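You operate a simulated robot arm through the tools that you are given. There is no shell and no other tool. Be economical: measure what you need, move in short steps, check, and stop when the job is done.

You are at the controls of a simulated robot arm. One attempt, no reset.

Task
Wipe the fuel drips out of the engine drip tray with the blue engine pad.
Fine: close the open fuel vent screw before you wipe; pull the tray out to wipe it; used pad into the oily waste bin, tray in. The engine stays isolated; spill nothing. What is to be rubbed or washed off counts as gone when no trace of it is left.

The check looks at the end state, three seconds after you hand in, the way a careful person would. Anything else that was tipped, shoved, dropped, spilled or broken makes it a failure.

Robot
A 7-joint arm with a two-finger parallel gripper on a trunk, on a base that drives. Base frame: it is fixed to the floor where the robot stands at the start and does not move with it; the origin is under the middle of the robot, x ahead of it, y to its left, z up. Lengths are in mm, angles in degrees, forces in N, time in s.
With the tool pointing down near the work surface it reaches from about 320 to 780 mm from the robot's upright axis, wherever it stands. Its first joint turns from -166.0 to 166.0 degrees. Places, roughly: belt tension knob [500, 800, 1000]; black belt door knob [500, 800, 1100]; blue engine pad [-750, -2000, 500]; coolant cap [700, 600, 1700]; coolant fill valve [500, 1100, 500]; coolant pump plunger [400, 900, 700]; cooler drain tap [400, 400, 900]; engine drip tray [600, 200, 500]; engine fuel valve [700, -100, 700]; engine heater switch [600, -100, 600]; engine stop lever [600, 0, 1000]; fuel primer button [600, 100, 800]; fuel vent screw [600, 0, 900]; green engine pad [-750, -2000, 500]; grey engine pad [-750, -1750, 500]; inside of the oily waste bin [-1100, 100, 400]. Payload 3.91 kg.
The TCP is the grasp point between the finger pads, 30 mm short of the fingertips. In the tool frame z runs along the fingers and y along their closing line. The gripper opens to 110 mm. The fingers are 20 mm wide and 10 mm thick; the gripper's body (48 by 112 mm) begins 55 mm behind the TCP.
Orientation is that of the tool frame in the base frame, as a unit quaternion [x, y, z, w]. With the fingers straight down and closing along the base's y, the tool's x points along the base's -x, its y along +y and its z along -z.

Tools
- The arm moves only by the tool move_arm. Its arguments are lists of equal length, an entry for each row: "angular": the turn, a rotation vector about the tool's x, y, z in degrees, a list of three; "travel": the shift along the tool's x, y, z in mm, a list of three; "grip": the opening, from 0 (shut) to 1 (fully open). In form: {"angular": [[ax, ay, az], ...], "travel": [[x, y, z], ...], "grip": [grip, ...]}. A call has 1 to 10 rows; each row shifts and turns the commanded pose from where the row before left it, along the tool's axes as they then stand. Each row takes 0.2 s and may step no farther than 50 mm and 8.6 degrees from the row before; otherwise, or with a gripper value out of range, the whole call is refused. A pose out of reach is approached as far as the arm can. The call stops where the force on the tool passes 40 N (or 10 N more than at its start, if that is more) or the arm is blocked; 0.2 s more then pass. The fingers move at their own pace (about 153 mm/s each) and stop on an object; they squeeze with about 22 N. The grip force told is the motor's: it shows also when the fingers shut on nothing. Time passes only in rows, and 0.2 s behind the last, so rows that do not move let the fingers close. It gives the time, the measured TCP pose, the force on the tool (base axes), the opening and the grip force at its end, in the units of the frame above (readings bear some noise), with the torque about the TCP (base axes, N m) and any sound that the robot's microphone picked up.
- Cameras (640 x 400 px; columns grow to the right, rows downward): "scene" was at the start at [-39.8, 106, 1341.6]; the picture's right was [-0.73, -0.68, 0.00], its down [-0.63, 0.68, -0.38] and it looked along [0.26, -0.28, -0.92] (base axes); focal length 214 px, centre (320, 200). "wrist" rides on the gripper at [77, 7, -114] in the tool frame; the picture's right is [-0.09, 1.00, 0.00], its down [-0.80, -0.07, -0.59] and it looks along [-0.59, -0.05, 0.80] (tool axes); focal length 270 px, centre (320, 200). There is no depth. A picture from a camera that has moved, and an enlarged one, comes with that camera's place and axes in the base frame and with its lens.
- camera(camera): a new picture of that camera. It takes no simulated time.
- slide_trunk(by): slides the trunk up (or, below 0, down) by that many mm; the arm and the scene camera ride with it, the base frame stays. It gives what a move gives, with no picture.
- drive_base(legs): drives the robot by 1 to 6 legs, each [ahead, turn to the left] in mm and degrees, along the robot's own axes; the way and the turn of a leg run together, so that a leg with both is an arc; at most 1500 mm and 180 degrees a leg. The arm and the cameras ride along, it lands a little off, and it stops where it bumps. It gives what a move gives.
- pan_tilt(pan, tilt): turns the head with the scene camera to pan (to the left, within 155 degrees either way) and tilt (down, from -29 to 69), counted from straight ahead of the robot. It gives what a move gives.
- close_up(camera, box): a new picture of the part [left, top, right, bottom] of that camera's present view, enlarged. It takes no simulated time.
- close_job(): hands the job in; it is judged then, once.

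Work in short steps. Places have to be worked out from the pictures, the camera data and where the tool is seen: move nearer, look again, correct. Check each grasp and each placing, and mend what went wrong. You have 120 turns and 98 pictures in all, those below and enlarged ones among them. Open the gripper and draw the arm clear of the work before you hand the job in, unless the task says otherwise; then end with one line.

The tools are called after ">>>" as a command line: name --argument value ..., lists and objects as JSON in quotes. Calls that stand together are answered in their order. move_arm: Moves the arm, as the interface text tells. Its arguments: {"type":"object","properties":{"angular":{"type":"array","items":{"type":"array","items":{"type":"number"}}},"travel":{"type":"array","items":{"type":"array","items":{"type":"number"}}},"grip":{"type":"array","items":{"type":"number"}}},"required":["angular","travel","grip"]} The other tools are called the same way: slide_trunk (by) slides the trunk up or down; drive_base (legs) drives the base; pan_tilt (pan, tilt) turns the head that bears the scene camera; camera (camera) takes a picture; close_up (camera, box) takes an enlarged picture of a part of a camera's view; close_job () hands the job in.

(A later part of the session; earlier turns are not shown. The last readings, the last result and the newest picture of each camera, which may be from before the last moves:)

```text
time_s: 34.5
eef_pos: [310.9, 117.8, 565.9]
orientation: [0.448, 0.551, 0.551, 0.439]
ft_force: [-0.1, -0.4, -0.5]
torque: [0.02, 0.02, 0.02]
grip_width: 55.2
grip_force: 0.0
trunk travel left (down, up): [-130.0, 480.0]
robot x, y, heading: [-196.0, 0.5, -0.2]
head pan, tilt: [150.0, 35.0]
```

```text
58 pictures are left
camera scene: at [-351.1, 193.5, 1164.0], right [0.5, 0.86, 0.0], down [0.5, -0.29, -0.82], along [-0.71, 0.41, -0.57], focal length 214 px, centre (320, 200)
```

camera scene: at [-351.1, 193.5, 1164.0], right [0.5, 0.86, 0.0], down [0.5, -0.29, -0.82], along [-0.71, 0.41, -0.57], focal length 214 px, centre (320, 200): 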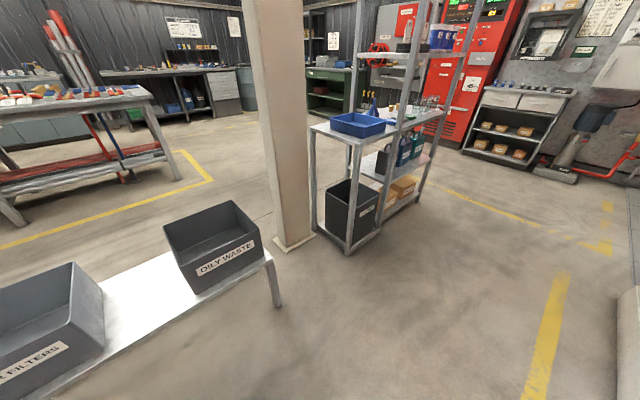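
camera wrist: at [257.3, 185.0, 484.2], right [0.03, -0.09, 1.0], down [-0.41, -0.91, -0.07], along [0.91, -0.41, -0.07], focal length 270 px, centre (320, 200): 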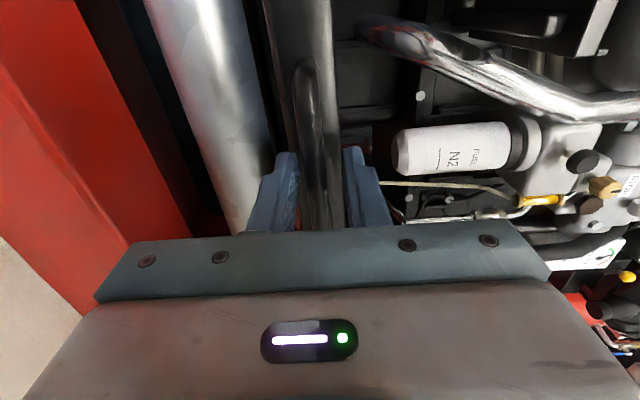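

The bins: "OILY WASTE" is the one behind-left. I look at the rack in detail.

>>> pan_tilt --pan -108 --tilt 30

>>> close_up --camera "scene" --box '[220, 80, 400, 220]'

```text
time_s: 38.1
eef_pos: [310.3, 117.6, 566.3]
orientation: [0.448, 0.552, 0.551, 0.437]
ft_force: [0.2, -0.2, 0.1]
torque: [-0.02, -0.03, -0.02]
grip_width: 55.1
grip_force: 0.1
trunk travel left (down, up): [-130.0, 480.0]
robot x, y, heading: [-202.1, 2.8, -0.1]
head pan, tilt: [-108.0, 30.0]
```

```text
2.86 times, centred on (310, 150) of scene
camera zoom: at [-303.2, 63.2, 1171.8], right [-0.95, 0.31, 0.0], down [0.16, 0.48, -0.87], along [-0.27, -0.82, -0.5], focal length 613 px, centre (349, 343)
```

zoom: 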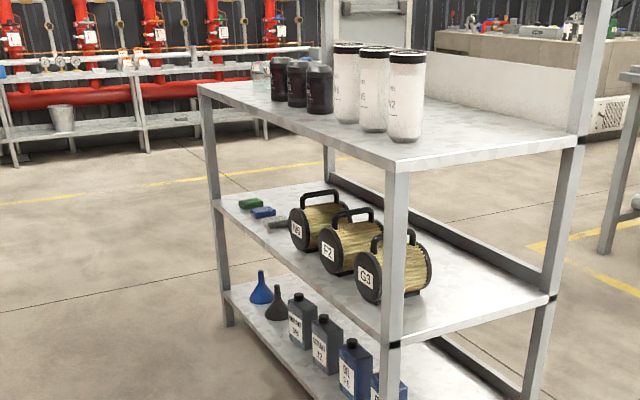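

The pads (green, blue, grey, far to near) lie flat on the middle shelf; the rack is yawed ~12°. I drive to a point well out from the blue pad and face it.

>>> drive_base --legs '[[-150, 0], [0, -73.8], [1500, 0], [384, 0], [0, -93.7]]'

>>> pan_tilt --pan 0 --tilt 35

>>> camera --camera "scene"

```text
time_s: 55.9
eef_pos: [-304.9, -2057.5, 566.0]
orientation: [0.594, -0.389, -0.38, 0.592]
ft_force: [1.0, -1.2, 0.0]
torque: [-0.02, -0.02, -0.02]
grip_width: 54.9
grip_force: 0.1
trunk travel left (down, up): [-130.0, 480.0]
robot x, y, heading: [166.7, -1838.3, -168.5]
head pan, tilt: [-108.0, 30.0]
```

```text
time_s: 57.7
eef_pos: [-304.7, -2055.5, 566.2]
orientation: [0.594, -0.39, -0.38, 0.593]
ft_force: [-0.1, 0.0, -0.6]
torque: [-0.02, 0.01, 0.04]
grip_width: 55.1
grip_force: 0.1
trunk travel left (down, up): [-130.0, 480.0]
robot x, y, heading: [169.1, -1839.8, -168.5]
head pan, tilt: [0.0, 35.0]
```

```text
56 pictures are left
camera scene: at [185.4, -1990.0, 1164.0], right [-0.2, 0.98, 0.0], down [0.56, 0.11, -0.82], along [-0.8, -0.16, -0.57], focal length 214 px, centre (320, 200)
```

scene: 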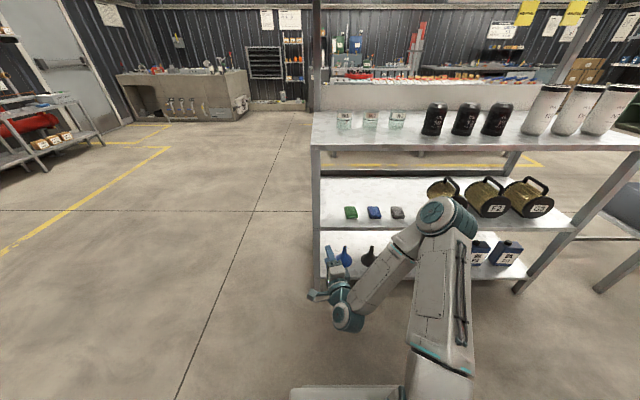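

>>> close_up --camera "scene" --box '[300, 130, 460, 240]'

```text
3.64 times, centred on (380, 185) of scene
camera zoom: at [185.4, -1990.0, 1164.0], right [-0.2, 0.98, 0.0], down [0.56, 0.11, -0.82], along [-0.8, -0.16, -0.57], focal length 780 px, centre (102, 254)
```

zoom: 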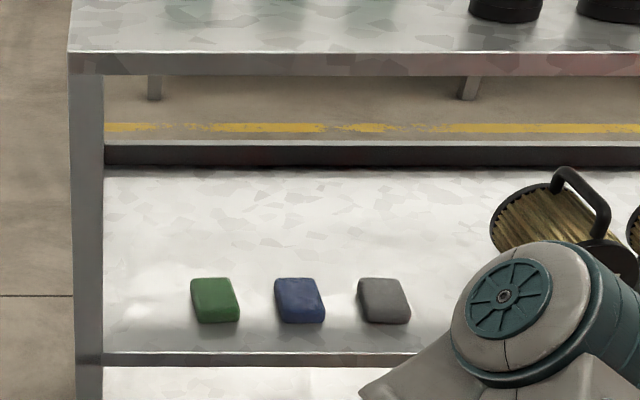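

Blue pad is at about [-693, -1889, 500] seen from here, ~58 mm wide. I roll the tool back so that the fingers close horizontally.

>>> move_arm --angular '[[0, 0, -8.5], [0, 0, -8.5], [0, 0, -8.5], [0, 0, -8.5], [0, 0, -8.5], [0, 0, -8.5], [0, 0, -8.5], [0, 0, -8.5], [0, 0, -8.5], [0, 0, -8.5]]' --travel '[[0, 0, 0], [0, 0, 0], [0, 0, 0], [0, 0, 0], [0, 0, 0], [0, 0, 0], [0, 0, 0], [0, 0, 0], [0, 0, 0], [0, 0, 0]]' --grip '[0.7, 0.7, 0.7, 0.7, 0.7, 0.7, 0.7, 0.7, 0.7, 0.7]'

>>> move_arm --angular '[[0, 0, -5], [0, 8.5, 0], [0, 8.5, 0], [0, 8.5, 0], [0, 8.5, 0], [0, 8.5, 0], [0, 8.5, 0], [0, 8.5, 0]]' --travel '[[0, 0, 0], [0, 0, 0], [0, 0, 0], [0, 0, 0], [0, 0, 0], [0, 0, 0], [0, 0, 0], [0, 0, 0]]' --grip '[0.7, 0.7, 0.7, 0.7, 0.7, 0.7, 0.7, 0.7]'

>>> camera --camera "wrist"

```text
time_s: 59.9
eef_pos: [-304.0, -2056.0, 566.7]
orientation: [0.701, 0.115, -0.68, 0.18]
ft_force: [0.6, 0.1, -1.3]
torque: [0.0, 0.04, -0.02]
grip_width: 76.9
grip_force: 0.1
trunk travel left (down, up): [-130.0, 480.0]
robot x, y, heading: [168.7, -1839.3, -168.5]
head pan, tilt: [0.0, 35.0]
```

```text
time_s: 61.7
eef_pos: [-311.6, -2060.0, 562.7]
orientation: [0.945, 0.201, -0.251, 0.06]
ft_force: [-0.2, -0.6, 0.3]
torque: [0.01, 0.01, -0.02]
grip_width: 77.1
grip_force: 0.0
out of reach, approached as far as the arm can: row 2
trunk travel left (down, up): [-130.0, 480.0]
robot x, y, heading: [166.1, -1836.4, -168.4]
head pan, tilt: [0.0, 35.0]
```

```text
54 pictures are left
camera wrist: at [-196.3, -2016.0, 624.0], right [0.34, -0.94, 0.05], down [-0.4, -0.09, 0.91], along [-0.85, -0.33, -0.4], focal length 270 px, centre (320, 200)
```

wrist: 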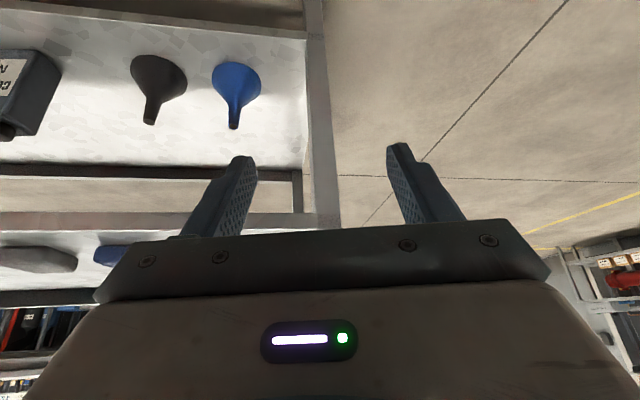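

I correct the yaw by −13°, and bring the arm in, right and up so it can enter between the shelves in line with the blue pad.

>>> move_arm --angular '[[3.24, 0, 5.63], [3.24, 0, 5.63], [0, 0, 0], [0, 0, 0], [0, 0, 0], [0, 0, 0], [0, 0, 0], [0, 0, 0], [0, 0, 0]]' --travel '[[0, 0, 0], [0, 0, 0], [12.2, -39.5, -14.7], [12.2, -39.5, -14.7], [12.2, -39.5, -14.7], [12.2, -39.5, -14.7], [12.2, -39.5, -14.7], [12.2, -39.5, -14.7], [0, 0, 0]]' --grip '[0.7, 0.7, 0.7, 0.7, 0.7, 0.7, 0.7, 0.7, 0.7]'

>>> camera --camera "wrist"

>>> close_up --camera "scene" --box '[300, 130, 500, 260]'

```text
time_s: 63.7
eef_pos: [-254.9, -1823.9, 601.4]
orientation: [0.959, 0.116, -0.254, 0.036]
ft_force: [-0.1, 9.9, 0.2]
torque: [-0.65, 0.01, 0.34]
grip_width: 77.4
grip_force: 0.0
trunk travel left (down, up): [-130.0, 480.0]
robot x, y, heading: [167.7, -1838.3, -168.6]
head pan, tilt: [0.0, 35.0]
```

```text
53 pictures are left
camera wrist: at [-133.2, -1801.1, 662.8], right [0.17, -0.98, 0.05], down [-0.41, -0.02, 0.91], along [-0.9, -0.17, -0.4], focal length 270 px, centre (320, 200)
```

wrist: 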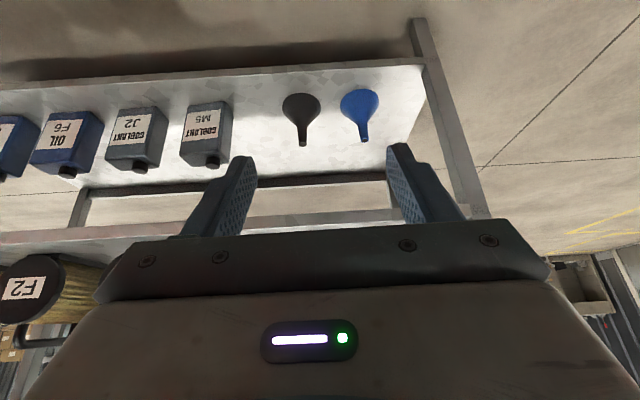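

```text
3.08 times, centred on (400, 195) of scene
camera zoom: at [185.3, -1989.8, 1164.0], right [-0.2, 0.98, 0.0], down [0.56, 0.11, -0.82], along [-0.8, -0.16, -0.57], focal length 660 px, centre (74, 215)
```

zoom: 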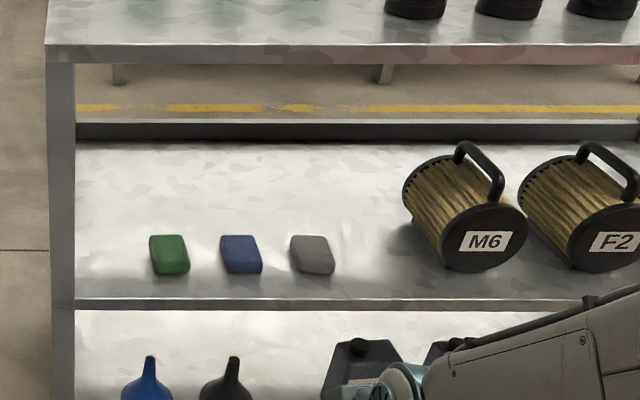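

There is an unexpected 10 N sideways force; I check whether it persists while easing 15 mm left and a bit forward.

>>> move_arm --angular '[[0, 0, 0], [0, 0, 0]]' --travel '[[-15, 15, 12], [0, 0, 0]]' --grip '[0.7, 0.7]'

>>> camera --camera "scene"

```text
time_s: 64.3
eef_pos: [-269.0, -1824.8, 599.0]
orientation: [0.962, 0.091, -0.255, 0.029]
ft_force: [0.1, 0.5, 0.9]
torque: [0.03, -0.03, 0.02]
grip_width: 77.1
grip_force: 0.1
trunk travel left (down, up): [-130.0, 480.0]
robot x, y, heading: [169.2, -1838.5, -168.3]
head pan, tilt: [0.0, 35.0]
```

```text
51 pictures are left
camera scene: at [185.5, -1990.0, 1164.0], right [-0.2, 0.98, 0.0], down [0.56, 0.11, -0.82], along [-0.8, -0.16, -0.57], focal length 214 px, centre (320, 200)
```

scene: 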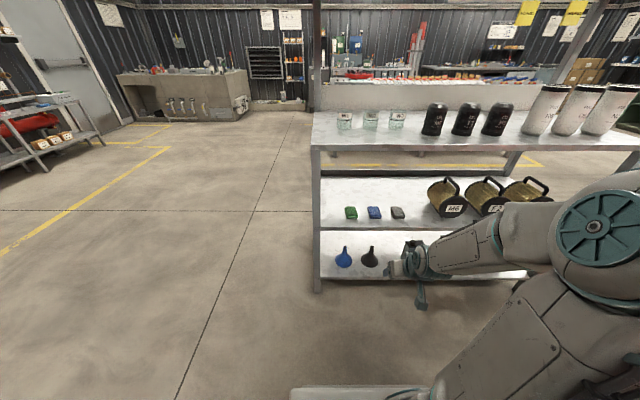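

The contact was the arm folding on itself. I recentre the arm and instead shift the robot to the right so the pad is straight ahead.

>>> move_arm --angular '[[0, 0, 0], [0, 0, 0]]' --travel '[[0, 45, 0], [0, 45, 0]]' --grip '[0.7, 0.7]'

>>> drive_base --legs '[[0, -20], [290, 0], [0, 20]]'

>>> camera --camera "wrist"

>>> camera --camera "scene"

```text
time_s: 64.9
eef_pos: [-256.5, -1895.4, 599.4]
orientation: [0.964, 0.069, -0.255, 0.025]
ft_force: [0.4, -8.6, -1.0]
torque: [0.58, 0.0, -0.36]
grip_width: 76.9
grip_force: 0.1
out of reach, approached as far as the arm can: row 2
trunk travel left (down, up): [-130.0, 480.0]
robot x, y, heading: [168.9, -1836.8, -168.6]
head pan, tilt: [0.0, 35.0]
```

```text
time_s: 69.0
eef_pos: [-533.4, -1879.4, 600.2]
orientation: [0.961, 0.099, -0.255, 0.031]
ft_force: [-0.8, 0.8, 0.2]
torque: [0.03, 0.01, 0.0]
grip_width: 77.1
grip_force: 0.1
trunk travel left (down, up): [-130.0, 480.0]
robot x, y, heading: [-114.1, -1801.3, -167.8]
head pan, tilt: [0.0, 35.0]
```

```text
50 pictures are left
camera wrist: at [-412.1, -1860.7, 661.3], right [0.13, -0.99, 0.05], down [-0.41, 0.0, 0.91], along [-0.9, -0.14, -0.41], focal length 270 px, centre (320, 200)
```

wrist: 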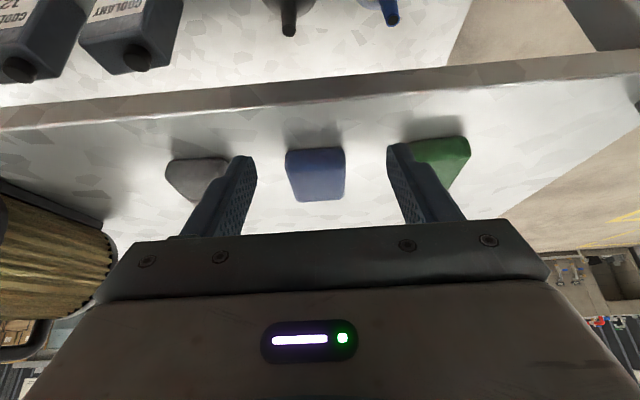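

```text
49 pictures are left
camera scene: at [-94.5, -1950.9, 1164.0], right [-0.21, 0.98, 0.0], down [0.56, 0.12, -0.82], along [-0.8, -0.18, -0.57], focal length 214 px, centre (320, 200)
```

scene: 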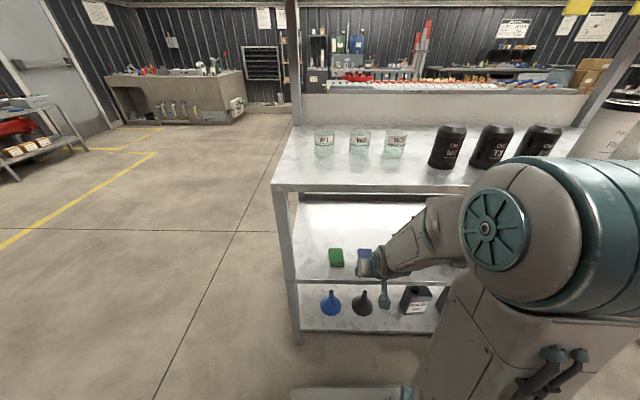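

Blue pad centre is about [-694, -1897, 500], slightly right. I open to 100 mm and move forward and down over it.

>>> move_arm --angular '[[0, 0, 0], [0, 0, 0], [0, 0, 0], [0, 0, 0], [0, 0, 0]]' --travel '[[-27.5, -4, 27.5], [-27.5, -4, 27.5], [-27.5, -4, 27.5], [-27.5, -4, 27.5], [0, 0, 0]]' --grip '[0.91, 0.91, 0.91, 0.91, 0.91]'

>>> camera --camera "wrist"

```text
time_s: 70.2
eef_pos: [-682.8, -1894.9, 558.3]
orientation: [0.961, 0.099, -0.254, 0.032]
ft_force: [-0.2, 0.3, 0.4]
torque: [0.02, -0.01, 0.02]
grip_width: 100.0
grip_force: 0.1
trunk travel left (down, up): [-130.0, 480.0]
robot x, y, heading: [-111.3, -1802.6, -167.9]
head pan, tilt: [0.0, 35.0]
```

```text
48 pictures are left
camera wrist: at [-561.4, -1876.6, 619.0], right [0.13, -0.99, 0.05], down [-0.41, 0.0, 0.91], along [-0.9, -0.14, -0.41], focal length 270 px, centre (320, 200)
```

wrist: 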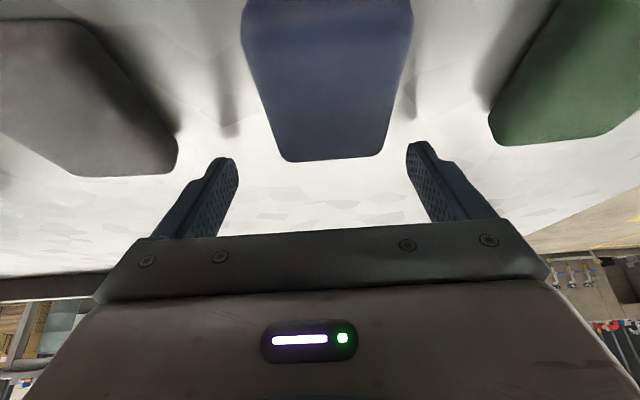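

The pad is well between the fingers. I descend ~36 mm with a 5 mm lateral correction.

>>> move_arm --angular '[[0, 0, 0], [0, 0, 0], [0, 0, 0], [0, 0, 0]]' --travel '[[9, 3, 9], [9, 2, 9], [7, 0, 9], [0, 0, 0]]' --grip '[0.91, 0.91, 0.91, 0.91]'

>>> camera --camera "wrist"

```text
time_s: 70.8
eef_pos: [-681.9, -1896.7, 552.1]
orientation: [0.959, 0.099, -0.263, 0.031]
ft_force: [20.3, 3.8, 26.6]
torque: [1.44, -0.13, -0.99]
grip_width: 99.8
grip_force: 0.1
trunk travel left (down, up): [-130.0, 480.0]
robot x, y, heading: [-114.4, -1800.7, -167.8]
head pan, tilt: [0.0, 35.0]
stopped in row 2: the force on the tool passed its limit at 52 N (the readings are from after the stop); the commanded pose is now the measured one
```

```text
47 pictures are left
camera wrist: at [-557.9, -1878.0, 609.8], right [0.13, -0.99, 0.05], down [-0.39, 0.0, 0.92], along [-0.91, -0.14, -0.39], focal length 270 px, centre (320, 200)
```

wrist: 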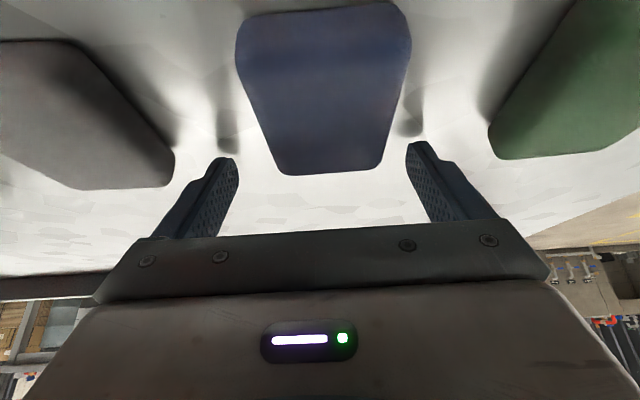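

The fingertips touched the shelf (z≈521), so the pad sits higher and nearer: centre ≈ [-642, -1888, 535]. I lift 10 mm and move back 48 mm.

>>> move_arm --angular '[[0, 0, 0], [0, 0, 0], [0, 0, 0], [0, 0, 0]]' --travel '[[-5, 0, -8.7], [21, 0, -12], [21, 0, -12], [0, 0, 0]]' --grip '[0.91, 0.91, 0.91, 0.91]'

>>> camera --camera "wrist"

```text
time_s: 71.8
eef_pos: [-634.6, -1887.4, 556.8]
orientation: [0.96, 0.1, -0.262, 0.031]
ft_force: [0.0, 0.1, -0.7]
torque: [0.01, -0.01, -0.01]
grip_width: 100.3
grip_force: 0.1
trunk travel left (down, up): [-130.0, 480.0]
robot x, y, heading: [-109.7, -1799.4, -168.0]
head pan, tilt: [0.0, 35.0]
```

```text
46 pictures are left
camera wrist: at [-511.4, -1868.7, 615.8], right [0.13, -0.99, 0.05], down [-0.4, 0.0, 0.92], along [-0.91, -0.14, -0.39], focal length 270 px, centre (320, 200)
```

wrist: 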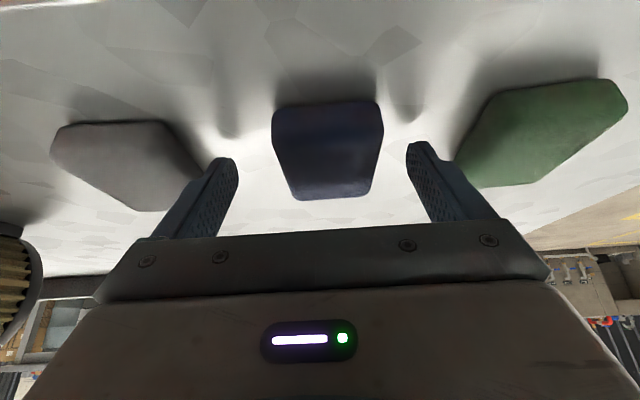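

Pad is centred now. I go 8 mm back, 4 mm down, and close.

>>> move_arm --angular '[[0, 0, 0], [0, 0, 0], [0, 0, 0], [0, 0, 0], [0, 0, 0]]' --travel '[[9, 3, -0.5], [0, 0, 0], [0, 0, 0], [0, 0, 0], [0, 0, 0]]' --grip '[0.91, 0.6, 0.3, 0.2, 0.2]'

>>> camera --camera "wrist"

```text
time_s: 73.0
eef_pos: [-627.6, -1889.9, 553.4]
orientation: [0.959, 0.099, -0.262, 0.031]
ft_force: [0.6, -1.6, 1.8]
torque: [-0.11, 0.08, 0.02]
grip_width: 54.2
grip_force: 22.0
trunk travel left (down, up): [-130.0, 480.0]
robot x, y, heading: [-113.5, -1798.8, -167.7]
head pan, tilt: [0.0, 35.0]
```

```text
45 pictures are left
camera wrist: at [-503.7, -1870.6, 611.9], right [0.13, -0.99, 0.05], down [-0.4, 0.0, 0.92], along [-0.91, -0.14, -0.39], focal length 270 px, centre (320, 200)
```

wrist: 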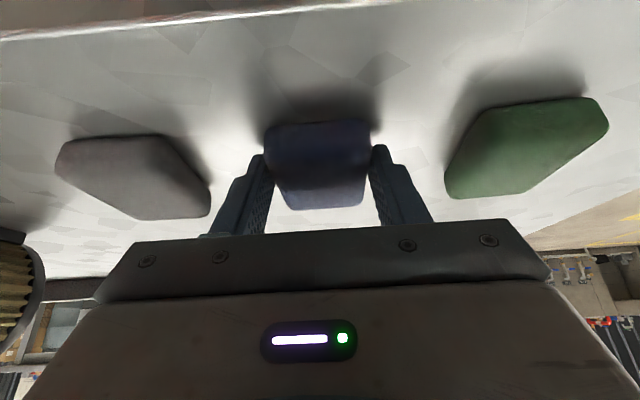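

Pad gripped at 54 mm. I lift 60 mm and check.

>>> move_arm --angular '[[0, 0, 0], [0, 0, 0], [0, 0, 0]]' --travel '[[-15, 0, -26], [-15, 0, -26], [0, 0, 0]]' --grip '[0.2, 0.2, 0.2]'

>>> camera --camera "wrist"

```text
time_s: 73.8
eef_pos: [-625.3, -1888.8, 612.1]
orientation: [0.959, 0.099, -0.262, 0.03]
ft_force: [-0.3, -0.4, 0.6]
torque: [0.01, 0.01, 0.02]
grip_width: 54.1
grip_force: 21.8
trunk travel left (down, up): [-130.0, 480.0]
robot x, y, heading: [-111.4, -1797.7, -167.7]
head pan, tilt: [0.0, 35.0]
```

```text
44 pictures are left
camera wrist: at [-502.7, -1869.5, 671.0], right [0.13, -0.99, 0.05], down [-0.4, 0.0, 0.92], along [-0.91, -0.14, -0.39], focal length 270 px, centre (320, 200)
```

wrist: 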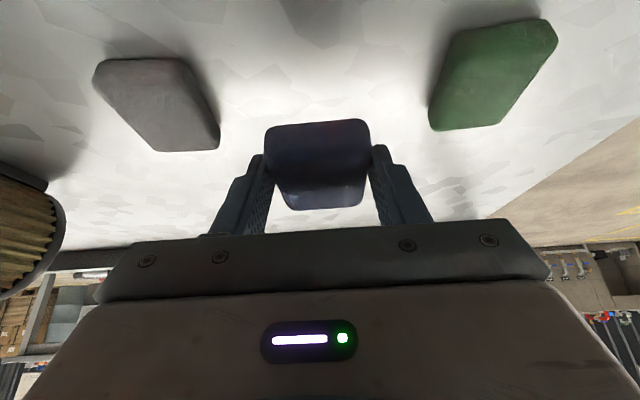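

The lift is good, but the fingertips are almost flush with the pad's underside. I set it back and regrip ~7 mm higher so the pad protrudes for wiping.

>>> move_arm --angular '[[0, 0, 0], [0, 0, 0], [0, 0, 0], [0, 0, 0], [0, 0, 0], [0, 0, 0], [0, 0, 0], [0, 0, 0]]' --travel '[[15, 0, 26], [14, 0, 24], [0, 0, 0], [0, 0, 0], [-3.5, 0, -6], [0, 0, 0], [0, 0, 0], [0, 0, 0]]' --grip '[0.2, 0.2, 0.2, 0.75, 0.75, 0.3, 0.2, 0.2]'

>>> move_arm --angular '[[0, 0, 0], [0, 0, 0], [0, 0, 0]]' --travel '[[-15, 0, -26], [-15, 0, -26], [0, 0, 0]]' --grip '[0.2, 0.2, 0.2]'

>>> camera --camera "wrist"

```text
time_s: 75.6
eef_pos: [-625.9, -1891.0, 562.5]
orientation: [0.96, 0.099, -0.26, 0.031]
ft_force: [-0.5, 1.1, 1.9]
torque: [-0.09, 0.04, -0.01]
grip_width: 53.9
grip_force: 22.0
trunk travel left (down, up): [-130.0, 480.0]
robot x, y, heading: [-115.4, -1802.9, -167.8]
head pan, tilt: [0.0, 35.0]
```

```text
time_s: 76.4
eef_pos: [-626.0, -1890.0, 622.5]
orientation: [0.959, 0.099, -0.262, 0.031]
ft_force: [-0.6, -0.1, -1.1]
torque: [0.0, 0.02, -0.03]
grip_width: 53.9
grip_force: 22.2
trunk travel left (down, up): [-130.0, 480.0]
robot x, y, heading: [-114.3, -1803.9, -167.7]
head pan, tilt: [0.0, 35.0]
```

```text
43 pictures are left
camera wrist: at [-504.4, -1870.0, 682.4], right [0.13, -0.99, 0.05], down [-0.4, 0.0, 0.92], along [-0.91, -0.14, -0.39], focal length 270 px, centre (320, 200)
```

wrist: 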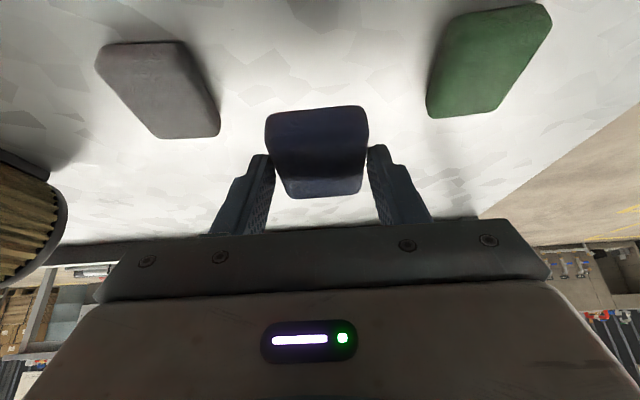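

The pad now protrudes ~9 mm below the fingertips. I back out of the rack and drive to the engine, squared to its 12.5° yaw.

>>> drive_base --legs '[[-300, 0], [0, -86.3], [1500, 0], [232, 0], [0, -93.5]]'

>>> pan_tilt --pan 5 --tilt 45

>>> camera --camera "scene"

```text
time_s: 94.6
eef_pos: [192.0, 38.5, 624.5]
orientation: [-0.106, 0.959, 0.033, 0.261]
ft_force: [0.0, -0.7, 0.4]
torque: [-0.01, 0.0, -0.03]
grip_width: 54.0
grip_force: 22.0
trunk travel left (down, up): [-130.0, 480.0]
robot x, y, heading: [-324.1, -57.1, 13.0]
head pan, tilt: [0.0, 35.0]
```

```text
time_s: 95.3
eef_pos: [190.6, 39.6, 621.4]
orientation: [-0.106, 0.959, 0.032, 0.261]
ft_force: [0.0, 0.1, -1.0]
torque: [-0.02, 0.0, 0.03]
grip_width: 54.3
grip_force: 21.6
trunk travel left (down, up): [-130.0, 480.0]
robot x, y, heading: [-320.2, -55.0, 13.0]
head pan, tilt: [5.0, 45.0]
```

```text
42 pictures are left
camera scene: at [-356.0, 95.1, 1149.2], right [0.31, -0.95, 0.0], down [-0.67, -0.22, -0.71], along [0.67, 0.22, -0.71], focal length 214 px, centre (320, 200)
```

scene: 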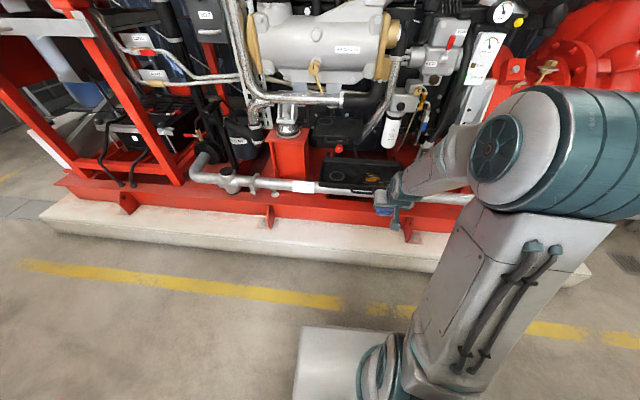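

Everything is intact. I drive forward 235 mm to bring the tray within reach.

>>> drive_base --legs '[[235, 0]]'

>>> camera --camera "wrist"

>>> close_up --camera "scene" --box '[260, 110, 460, 240]'

```text
time_s: 97.0
eef_pos: [416.3, 87.1, 623.7]
orientation: [-0.102, 0.959, 0.032, 0.261]
ft_force: [-0.6, 1.1, -0.4]
torque: [-0.02, 0.01, 0.01]
grip_width: 53.8
grip_force: 22.3
trunk travel left (down, up): [-130.0, 480.0]
robot x, y, heading: [-96.9, -3.5, 12.8]
head pan, tilt: [5.0, 45.0]
```

```text
41 pictures are left
camera wrist: at [293.6, 65.8, 682.1], right [-0.14, 0.99, 0.05], down [0.4, 0.01, 0.92], along [0.91, 0.15, -0.39], focal length 270 px, centre (320, 200)
```

wrist: 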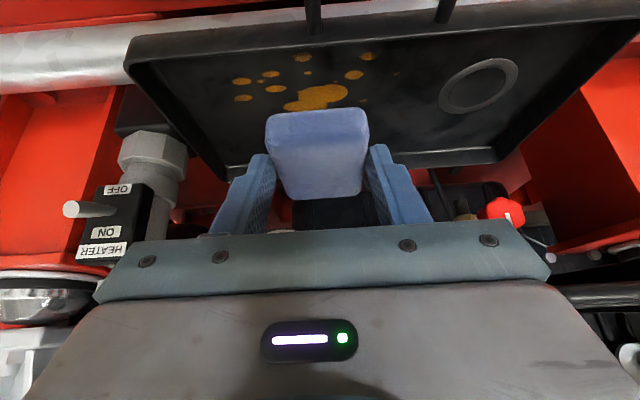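

```text
3.08 times, centred on (360, 175) of scene
camera zoom: at [-129.7, 146.9, 1149.2], right [0.3, -0.95, 0.0], down [-0.67, -0.22, -0.71], along [0.67, 0.21, -0.71], focal length 660 px, centre (197, 277)
```

zoom: 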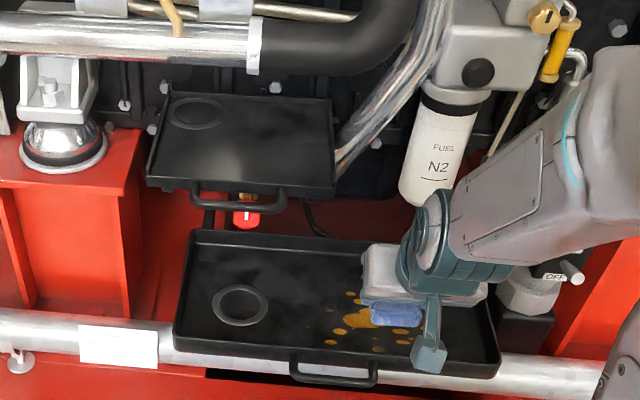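

The drips span about np 465–563 (depth) and ±90 mm across around [500, 110]; tray floor ≈475. I move 80 mm forward, then down 80 mm.

>>> move_arm --angular '[[0, 0, 0], [0, 0, 0], [0, 0, 0], [0, 0, 0], [0, 0, 0]]' --travel '[[-34.4, 0, 20.3], [-34.4, 0, 20.3], [20.3, 0, 34.4], [20.3, 0, 34.4], [0, 0, 0]]' --grip '[0.2, 0.2, 0.2, 0.2, 0.2]'

>>> camera --camera "wrist"

>>> close_up --camera "scene" --box '[260, 140, 460, 265]'

```text
time_s: 98.2
eef_pos: [493.2, 106.9, 543.7]
orientation: [-0.101, 0.96, 0.031, 0.261]
ft_force: [-1.0, -0.3, -0.2]
torque: [0.0, 0.02, 0.03]
grip_width: 54.1
grip_force: 22.1
trunk travel left (down, up): [-130.0, 480.0]
robot x, y, heading: [-98.6, -7.6, 12.7]
head pan, tilt: [5.0, 45.0]
```

```text
39 pictures are left
camera wrist: at [370.3, 85.8, 601.6], right [-0.14, 0.99, 0.05], down [0.4, 0.01, 0.92], along [0.91, 0.15, -0.39], focal length 270 px, centre (320, 200)
```

wrist: 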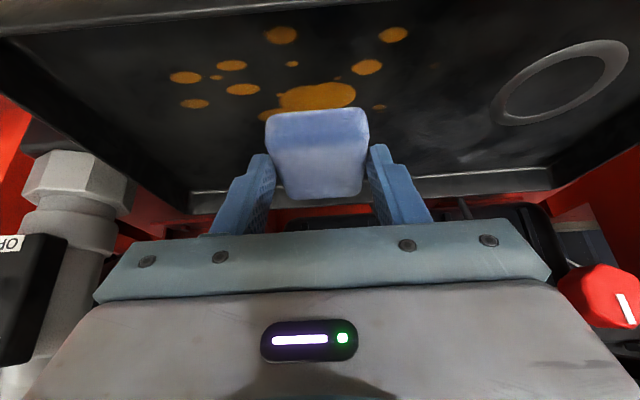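

```text
3.20 times, centred on (360, 202) of scene
camera zoom: at [-129.7, 146.9, 1149.2], right [0.3, -0.95, 0.0], down [-0.67, -0.22, -0.71], along [0.67, 0.21, -0.71], focal length 686 px, centre (192, 192)
```

zoom: 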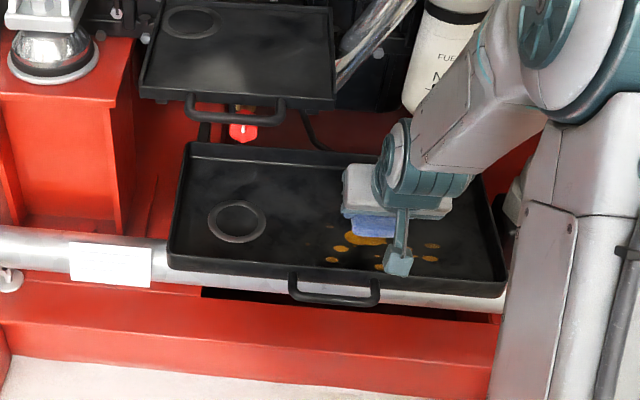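

Two wrist views put the tray floor at z≈465, drips over np 465–585, s −100…+85. I descend to touch the floor with the pad.

>>> move_arm --angular '[[0, 0, 0], [0, 0, 0], [0, 0, 0], [0, 0, 0]]' --travel '[[12, 0, 24], [3, 0, 6], [2, 0, 3.5], [0, 0, 0]]' --grip '[0.2, 0.2, 0.2, 0.2]'

```text
time_s: 99.2
eef_pos: [497.0, 105.0, 506.3]
orientation: [-0.103, 0.959, 0.032, 0.261]
ft_force: [-0.6, 0.3, -0.5]
torque: [-0.04, -0.04, 0.02]
grip_width: 54.1
grip_force: 21.7
trunk travel left (down, up): [-130.0, 480.0]
robot x, y, heading: [-98.8, -3.6, 12.7]
head pan, tilt: [5.0, 45.0]
```

No contact yet at 506; I continue in small steps.

>>> move_arm --angular '[[0, 0, 0], [0, 0, 0], [0, 0, 0]]' --travel '[[2, 0, 3.5], [2, 0, 3.5], [0, 0, 0]]' --grip '[0.2, 0.2, 0.2]'

>>> camera --camera "wrist"

```text
time_s: 100.0
eef_pos: [498.5, 106.3, 502.0]
orientation: [-0.103, 0.958, 0.032, 0.266]
ft_force: [1.6, 1.9, 29.3]
torque: [0.01, -0.27, 0.03]
grip_width: 53.9
grip_force: 22.3
trunk travel left (down, up): [-130.0, 480.0]
robot x, y, heading: [-98.0, -9.5, 12.5]
head pan, tilt: [5.0, 45.0]
```

```text
37 pictures are left
camera wrist: at [374.6, 85.0, 558.5], right [-0.14, 0.99, 0.05], down [0.39, 0.01, 0.92], along [0.91, 0.15, -0.38], focal length 270 px, centre (320, 200)
```

wrist: 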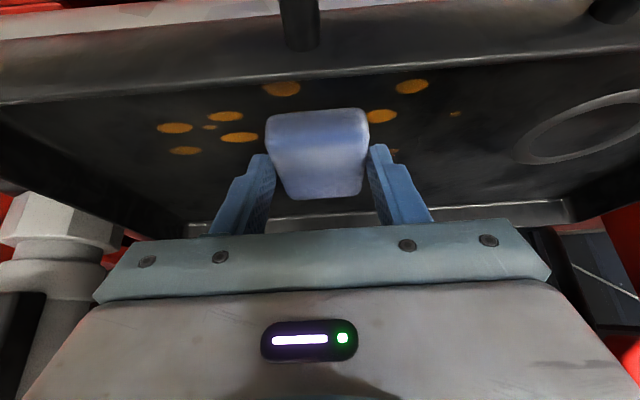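

Contact (29 N) at TCP 502. I ease up 1.5 mm and stroke toward the front wall, then forward.

>>> move_arm --angular '[[0, 0, 0], [0, 0, 0], [0, 0, 0], [0, 0, 0], [0, 0, 0], [0, 0, 0]]' --travel '[[-0.7, 0, -1.3], [7, 0, -4.1], [5, 0, -3], [-17, 0, 10], [-17, 0, 10], [0, 0, 0]]' --grip '[0.2, 0.2, 0.2, 0.2, 0.2, 0.2]'

>>> camera --camera "wrist"

```text
time_s: 101.4
eef_pos: [521.5, 110.9, 499.0]
orientation: [-0.103, 0.959, 0.032, 0.261]
ft_force: [-0.1, 7.1, 18.0]
torque: [0.31, -0.24, 0.14]
grip_width: 54.2
grip_force: 22.0
trunk travel left (down, up): [-130.0, 480.0]
robot x, y, heading: [-97.3, -6.4, 12.6]
head pan, tilt: [5.0, 45.0]
```

```text
36 pictures are left
camera wrist: at [397.8, 88.9, 559.1], right [-0.14, 0.99, 0.05], down [0.4, 0.01, 0.92], along [0.91, 0.15, -0.39], focal length 270 px, centre (320, 200)
```

wrist: 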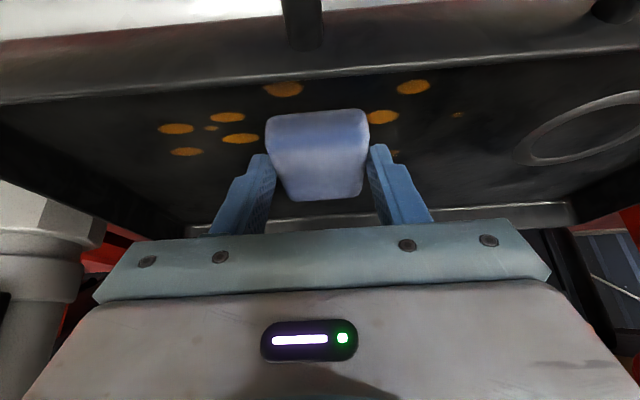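

The tray slides along with the pad, so I'll use sideways strokes only. I drag the tray back out 24 mm, lift, shift 10 mm toward the wall, and set down again.

>>> move_arm --angular '[[0, 0, 0], [0, 0, 0], [0, 0, 0], [0, 0, 0], [0, 0, 0], [0, 0, 0]]' --travel '[[10.3, 0, -6.1], [10.3, 0, -6.1], [-10.1, 0, -17.2], [8.6, 0, -5], [9, 0, 15.4], [0, 0, 0]]' --grip '[0.2, 0.2, 0.2, 0.2, 0.2, 0.2]'

>>> camera --camera "wrist"

```text
time_s: 102.8
eef_pos: [489.4, 103.2, 502.5]
orientation: [-0.102, 0.959, 0.032, 0.261]
ft_force: [0.2, 0.2, -1.1]
torque: [-0.01, 0.01, 0.01]
grip_width: 54.0
grip_force: 22.8
trunk travel left (down, up): [-130.0, 480.0]
robot x, y, heading: [-98.7, -8.0, 12.9]
head pan, tilt: [5.0, 45.0]
```

```text
35 pictures are left
camera wrist: at [365.6, 81.6, 560.8], right [-0.14, 0.99, 0.05], down [0.4, 0.01, 0.92], along [0.91, 0.15, -0.39], focal length 270 px, centre (320, 200)
```

wrist: 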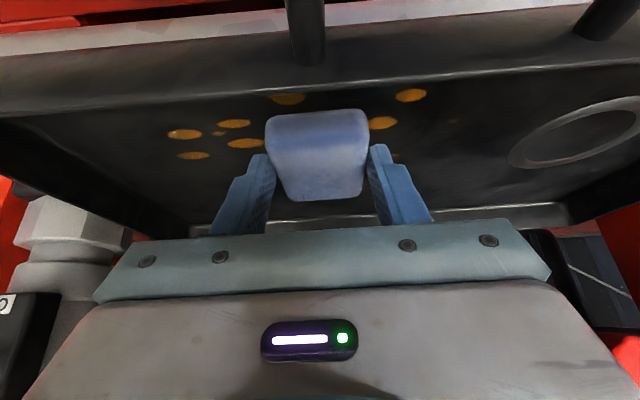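

The pad sits ~13 mm short of the front drip's near edge. I shift toward the wall and press lightly.

>>> move_arm --angular '[[0, 0, 0], [0, 0, 0], [0, 0, 0], [0, 0, 0]]' --travel '[[11.2, 0, -6.6], [1, 0, 1.8], [0.8, 0, 1.3], [0, 0, 0]]' --grip '[0.2, 0.2, 0.2, 0.2]'

>>> camera --camera "wrist"

```text
time_s: 103.8
eef_pos: [476.5, 100.6, 499.8]
orientation: [-0.101, 0.959, 0.032, 0.263]
ft_force: [0.1, -1.4, 18.8]
torque: [-0.17, 0.05, -0.01]
grip_width: 53.9
grip_force: 21.6
trunk travel left (down, up): [-130.0, 480.0]
robot x, y, heading: [-98.9, -4.2, 12.6]
head pan, tilt: [5.0, 45.0]
```

```text
34 pictures are left
camera wrist: at [353.0, 79.8, 558.3], right [-0.14, 0.99, 0.05], down [0.39, 0.01, 0.92], along [0.91, 0.15, -0.39], focal length 270 px, centre (320, 200)
```

wrist: 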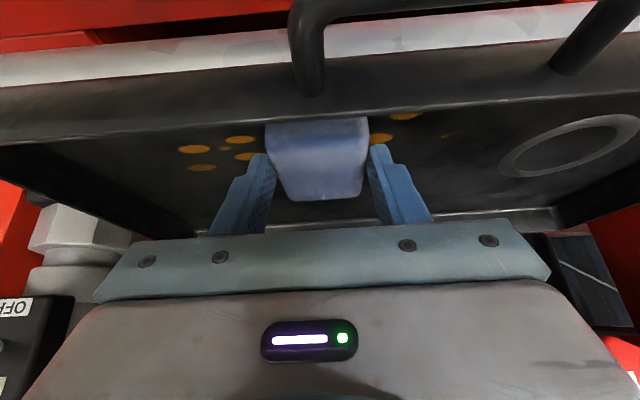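

Pad is against the front wall with 19 N. I sweep left 80 mm.

>>> move_arm --angular '[[0, 0, 0], [0, 0, 0], [0, 0, 0], [0, 0, 0], [0, 0, 0]]' --travel '[[0, 20, 0], [0, 20, 0], [0, 20, 0], [0, 20, 0], [0, 0, 0]]' --grip '[0.2, 0.2, 0.2, 0.2, 0.2]'

>>> camera --camera "wrist"

```text
time_s: 105.0
eef_pos: [458.0, 180.4, 499.7]
orientation: [-0.103, 0.959, 0.033, 0.262]
ft_force: [0.9, -6.3, 21.9]
torque: [-0.24, -0.38, -0.15]
grip_width: 53.9
grip_force: 21.7
trunk travel left (down, up): [-130.0, 480.0]
robot x, y, heading: [-100.5, -5.1, 12.7]
head pan, tilt: [5.0, 45.0]
```

```text
33 pictures are left
camera wrist: at [334.8, 158.8, 558.5], right [-0.14, 0.99, 0.05], down [0.39, 0.01, 0.92], along [0.91, 0.15, -0.39], focal length 270 px, centre (320, 200)
```

wrist: 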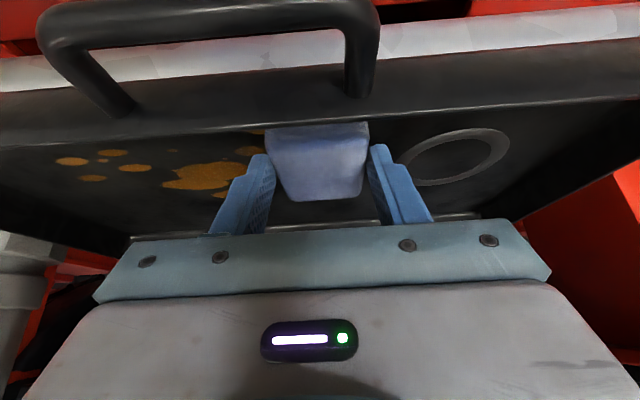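

Some still show beside the pad; wiping likely takes several rubs. I sweep back right across the whole area.

>>> move_arm --angular '[[0, 0, 0], [0, 0, 0], [0, 0, 0], [0, 0, 0], [0, 0, 0], [0, 0, 0], [0, 0, 0], [0, 0, 0], [0, 0, 0]]' --travel '[[0, -20, 0], [0, -20, 0], [0, -20, 0], [0, -20, 0], [0, -20, 0], [0, -20, 0], [0, -20, 0], [0, -22, 0], [0, 0, 0]]' --grip '[0.2, 0.2, 0.2, 0.2, 0.2, 0.2, 0.2, 0.2, 0.2]'

>>> camera --camera "wrist"

>>> close_up --camera "scene" --box '[300, 180, 440, 270]'

```text
time_s: 107.0
eef_pos: [491.2, 21.2, 499.2]
orientation: [-0.103, 0.959, 0.031, 0.263]
ft_force: [-2.4, 10.4, 32.0]
torque: [0.48, -0.31, 0.25]
grip_width: 54.0
grip_force: 21.7
trunk travel left (down, up): [-130.0, 480.0]
robot x, y, heading: [-98.6, -5.3, 12.7]
head pan, tilt: [5.0, 45.0]
```

```text
32 pictures are left
camera wrist: at [369.0, 0.1, 557.6], right [-0.14, 0.99, 0.05], down [0.39, 0.01, 0.92], along [0.91, 0.15, -0.39], focal length 270 px, centre (320, 200)
```

wrist: 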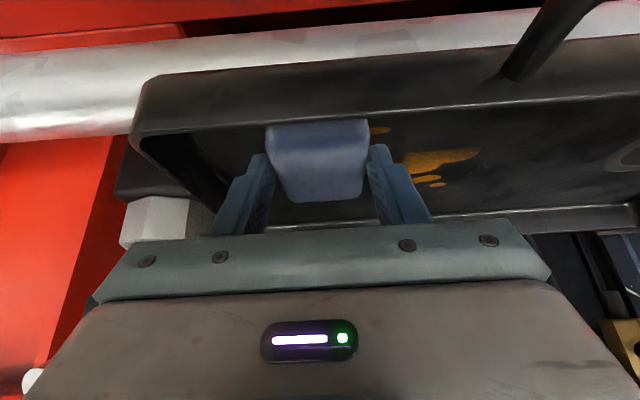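

```text
4.44 times, centred on (370, 225) of scene
camera zoom: at [-132.0, 147.4, 1149.1], right [0.3, -0.95, 0.0], down [-0.67, -0.22, -0.71], along [0.68, 0.21, -0.71], focal length 953 px, centre (98, 89)
```

zoom: 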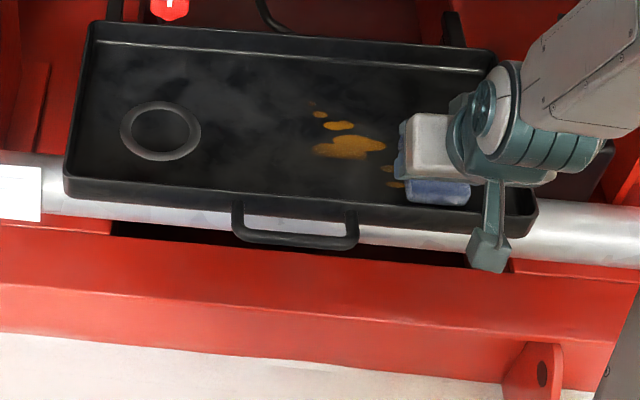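

Many drips are gone; the rear blob and a few others remain. I sweep left again at this depth, then lift, move 35 mm deeper and set down.

>>> move_arm --angular '[[0, 0, 0], [0, 0, 0], [0, 0, 0], [0, 0, 0], [0, 0, 0], [0, 0, 0], [0, 0, 0], [0, 0, 0]]' --travel '[[-0.4, 20, -0.7], [0, 20, 0], [0, 20, 0], [0, 20, 0], [0, 20, 0], [0, 20, 0], [0, 20, 0], [0, 0, 0]]' --grip '[0.2, 0.2, 0.2, 0.2, 0.2, 0.2, 0.2, 0.2]'

>>> move_arm --angular '[[0, 0, 0], [0, 0, 0], [0, 0, 0], [0, 0, 0]]' --travel '[[-5, 0, -8.6], [-30, 0, 17.7], [4, 0, 7], [0, 0, 0]]' --grip '[0.2, 0.2, 0.2, 0.2]'

>>> camera --camera "wrist"

```text
time_s: 108.8
eef_pos: [462.9, 159.1, 498.6]
orientation: [-0.104, 0.959, 0.032, 0.26]
ft_force: [-1.5, 2.2, 6.3]
torque: [0.0, -0.02, 0.02]
grip_width: 53.8
grip_force: 21.7
trunk travel left (down, up): [-130.0, 480.0]
robot x, y, heading: [-96.8, -5.9, 12.7]
head pan, tilt: [5.0, 45.0]
```

```text
time_s: 109.8
eef_pos: [498.5, 164.8, 499.5]
orientation: [-0.101, 0.96, 0.031, 0.26]
ft_force: [-0.5, 0.2, 0.0]
torque: [0.0, 0.01, -0.04]
grip_width: 53.9
grip_force: 21.8
trunk travel left (down, up): [-130.0, 480.0]
robot x, y, heading: [-97.2, -2.4, 12.7]
head pan, tilt: [5.0, 45.0]
```

```text
30 pictures are left
camera wrist: at [375.1, 144.1, 559.7], right [-0.14, 0.99, 0.05], down [0.4, 0.01, 0.92], along [0.91, 0.15, -0.39], focal length 270 px, centre (320, 200)
```

wrist: 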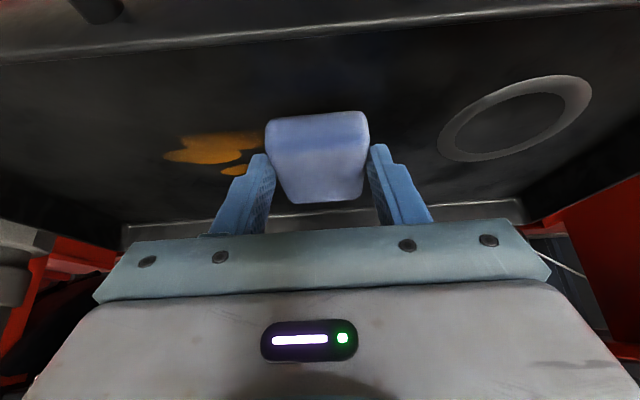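

The front is clean; the blob and rear drips remain to the right. I press 3 mm and sweep right 110 mm and back.

>>> move_arm --angular '[[0, 0, 0], [0, 0, 0], [0, 0, 0], [0, 0, 0], [0, 0, 0], [0, 0, 0], [0, 0, 0], [0, 0, 0]]' --travel '[[1.5, 0, 2.6], [0, -20, 0], [0, -20, 0], [0, -20, 0], [0, -20, 0], [0, -20, 0], [0, -10, 0], [0, 0, 0]]' --grip '[0.2, 0.2, 0.2, 0.2, 0.2, 0.2, 0.2, 0.2]'

>>> camera --camera "wrist"

>>> close_up --camera "scene" --box '[300, 180, 440, 270]'

```text
time_s: 111.6
eef_pos: [521.0, 56.2, 498.4]
orientation: [-0.103, 0.959, 0.031, 0.263]
ft_force: [-1.1, 6.6, 18.3]
torque: [0.26, -0.29, 0.19]
grip_width: 53.9
grip_force: 21.5
trunk travel left (down, up): [-130.0, 480.0]
robot x, y, heading: [-98.7, -4.4, 12.6]
head pan, tilt: [5.0, 45.0]
```

```text
29 pictures are left
camera wrist: at [397.7, 36.4, 557.1], right [-0.14, 0.99, 0.05], down [0.39, 0.01, 0.92], along [0.91, 0.15, -0.39], focal length 270 px, centre (320, 200)
```

wrist: 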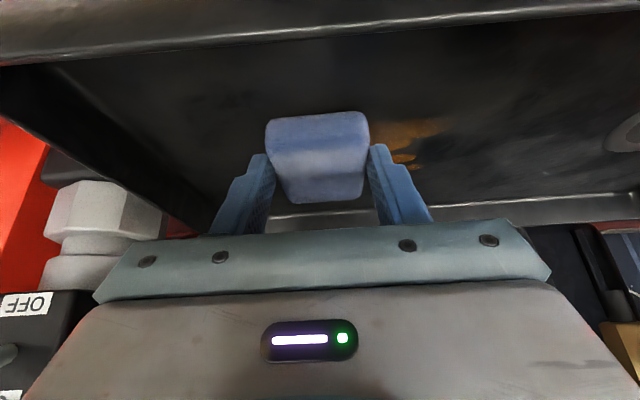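

```text
4.44 times, centred on (370, 225) of scene
camera zoom: at [-131.2, 147.2, 1149.1], right [0.3, -0.95, 0.0], down [-0.67, -0.22, -0.71], along [0.67, 0.21, -0.71], focal length 953 px, centre (98, 89)
```

zoom: 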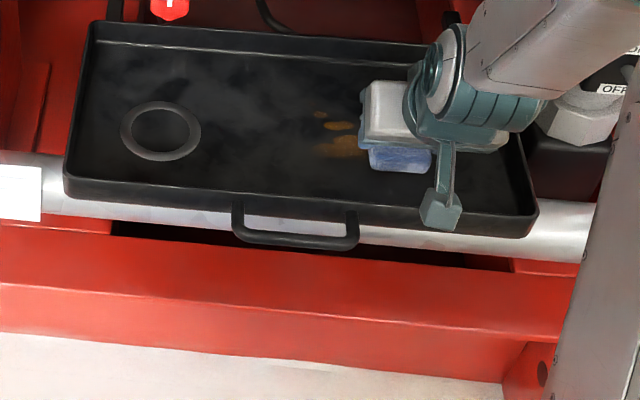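

It is fading with each pass. I sweep left and right again.

>>> move_arm --angular '[[0, 0, 0], [0, 0, 0], [0, 0, 0], [0, 0, 0], [0, 0, 0], [0, 0, 0], [0, 0, 0], [0, 0, 0], [0, 0, 0], [0, 0, 0]]' --travel '[[0, 20, 0], [0, 20, 0], [0, 20, 0], [0, 20, 0], [0, 20, 0], [0, -20, 0], [0, -20, 0], [0, -20, 0], [0, -20, 0], [0, -20, 0]]' --grip '[0.2, 0.2, 0.2, 0.2, 0.2, 0.2, 0.2, 0.2, 0.2, 0.2]'

>>> move_arm --angular '[[0, 0, 0], [0, 0, 0], [0, 0, 0], [0, 0, 0], [0, 0, 0], [0, 0, 0]]' --travel '[[0, 20, 0], [0, 20, 0], [0, 20, 0], [0, 20, 0], [0, 20, 0], [0, 0, 0]]' --grip '[0.2, 0.2, 0.2, 0.2, 0.2, 0.2]'

>>> close_up --camera "scene" --box '[300, 180, 440, 270]'

>>> camera --camera "wrist"

```text
time_s: 113.8
eef_pos: [520.4, 56.4, 498.8]
orientation: [-0.102, 0.959, 0.031, 0.261]
ft_force: [-0.5, -0.3, 5.6]
torque: [-0.09, 0.06, -0.05]
grip_width: 54.0
grip_force: 21.8
trunk travel left (down, up): [-130.0, 480.0]
robot x, y, heading: [-100.2, -5.9, 12.7]
head pan, tilt: [5.0, 45.0]
```

```text
time_s: 115.2
eef_pos: [501.2, 155.5, 498.6]
orientation: [-0.104, 0.959, 0.032, 0.262]
ft_force: [0.2, -0.6, 10.9]
torque: [-0.11, -0.1, -0.05]
grip_width: 54.0
grip_force: 21.7
trunk travel left (down, up): [-130.0, 480.0]
robot x, y, heading: [-100.1, -6.7, 12.6]
head pan, tilt: [5.0, 45.0]
```

```text
4.44 times, centred on (370, 225) of scene
camera zoom: at [-130.5, 146.8, 1149.2], right [0.3, -0.95, 0.0], down [-0.67, -0.22, -0.71], along [0.67, 0.22, -0.71], focal length 953 px, centre (98, 89)
```

zoom: 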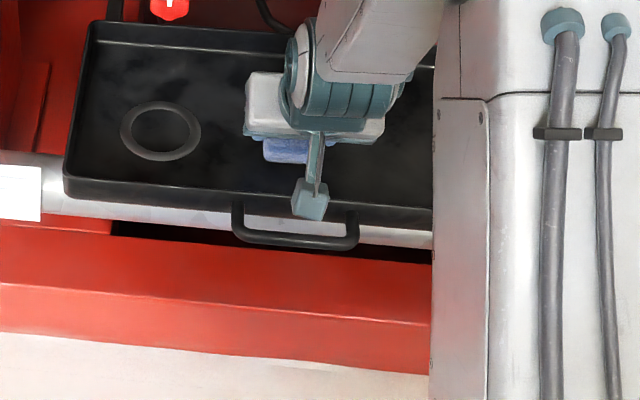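

```text
26 pictures are left
camera wrist: at [377.2, 133.8, 557.1], right [-0.14, 0.99, 0.05], down [0.39, 0.01, 0.92], along [0.91, 0.15, -0.39], focal length 270 px, centre (320, 200)
```

wrist: 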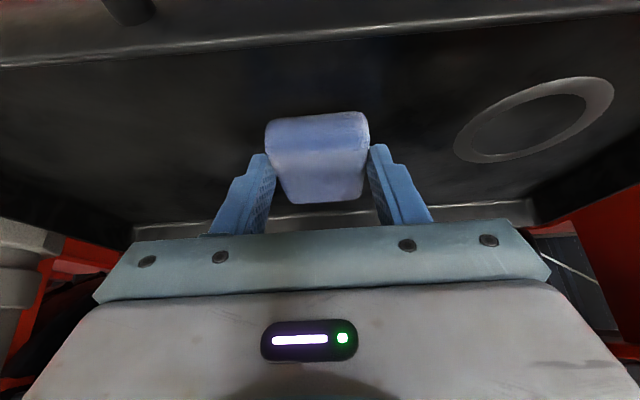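

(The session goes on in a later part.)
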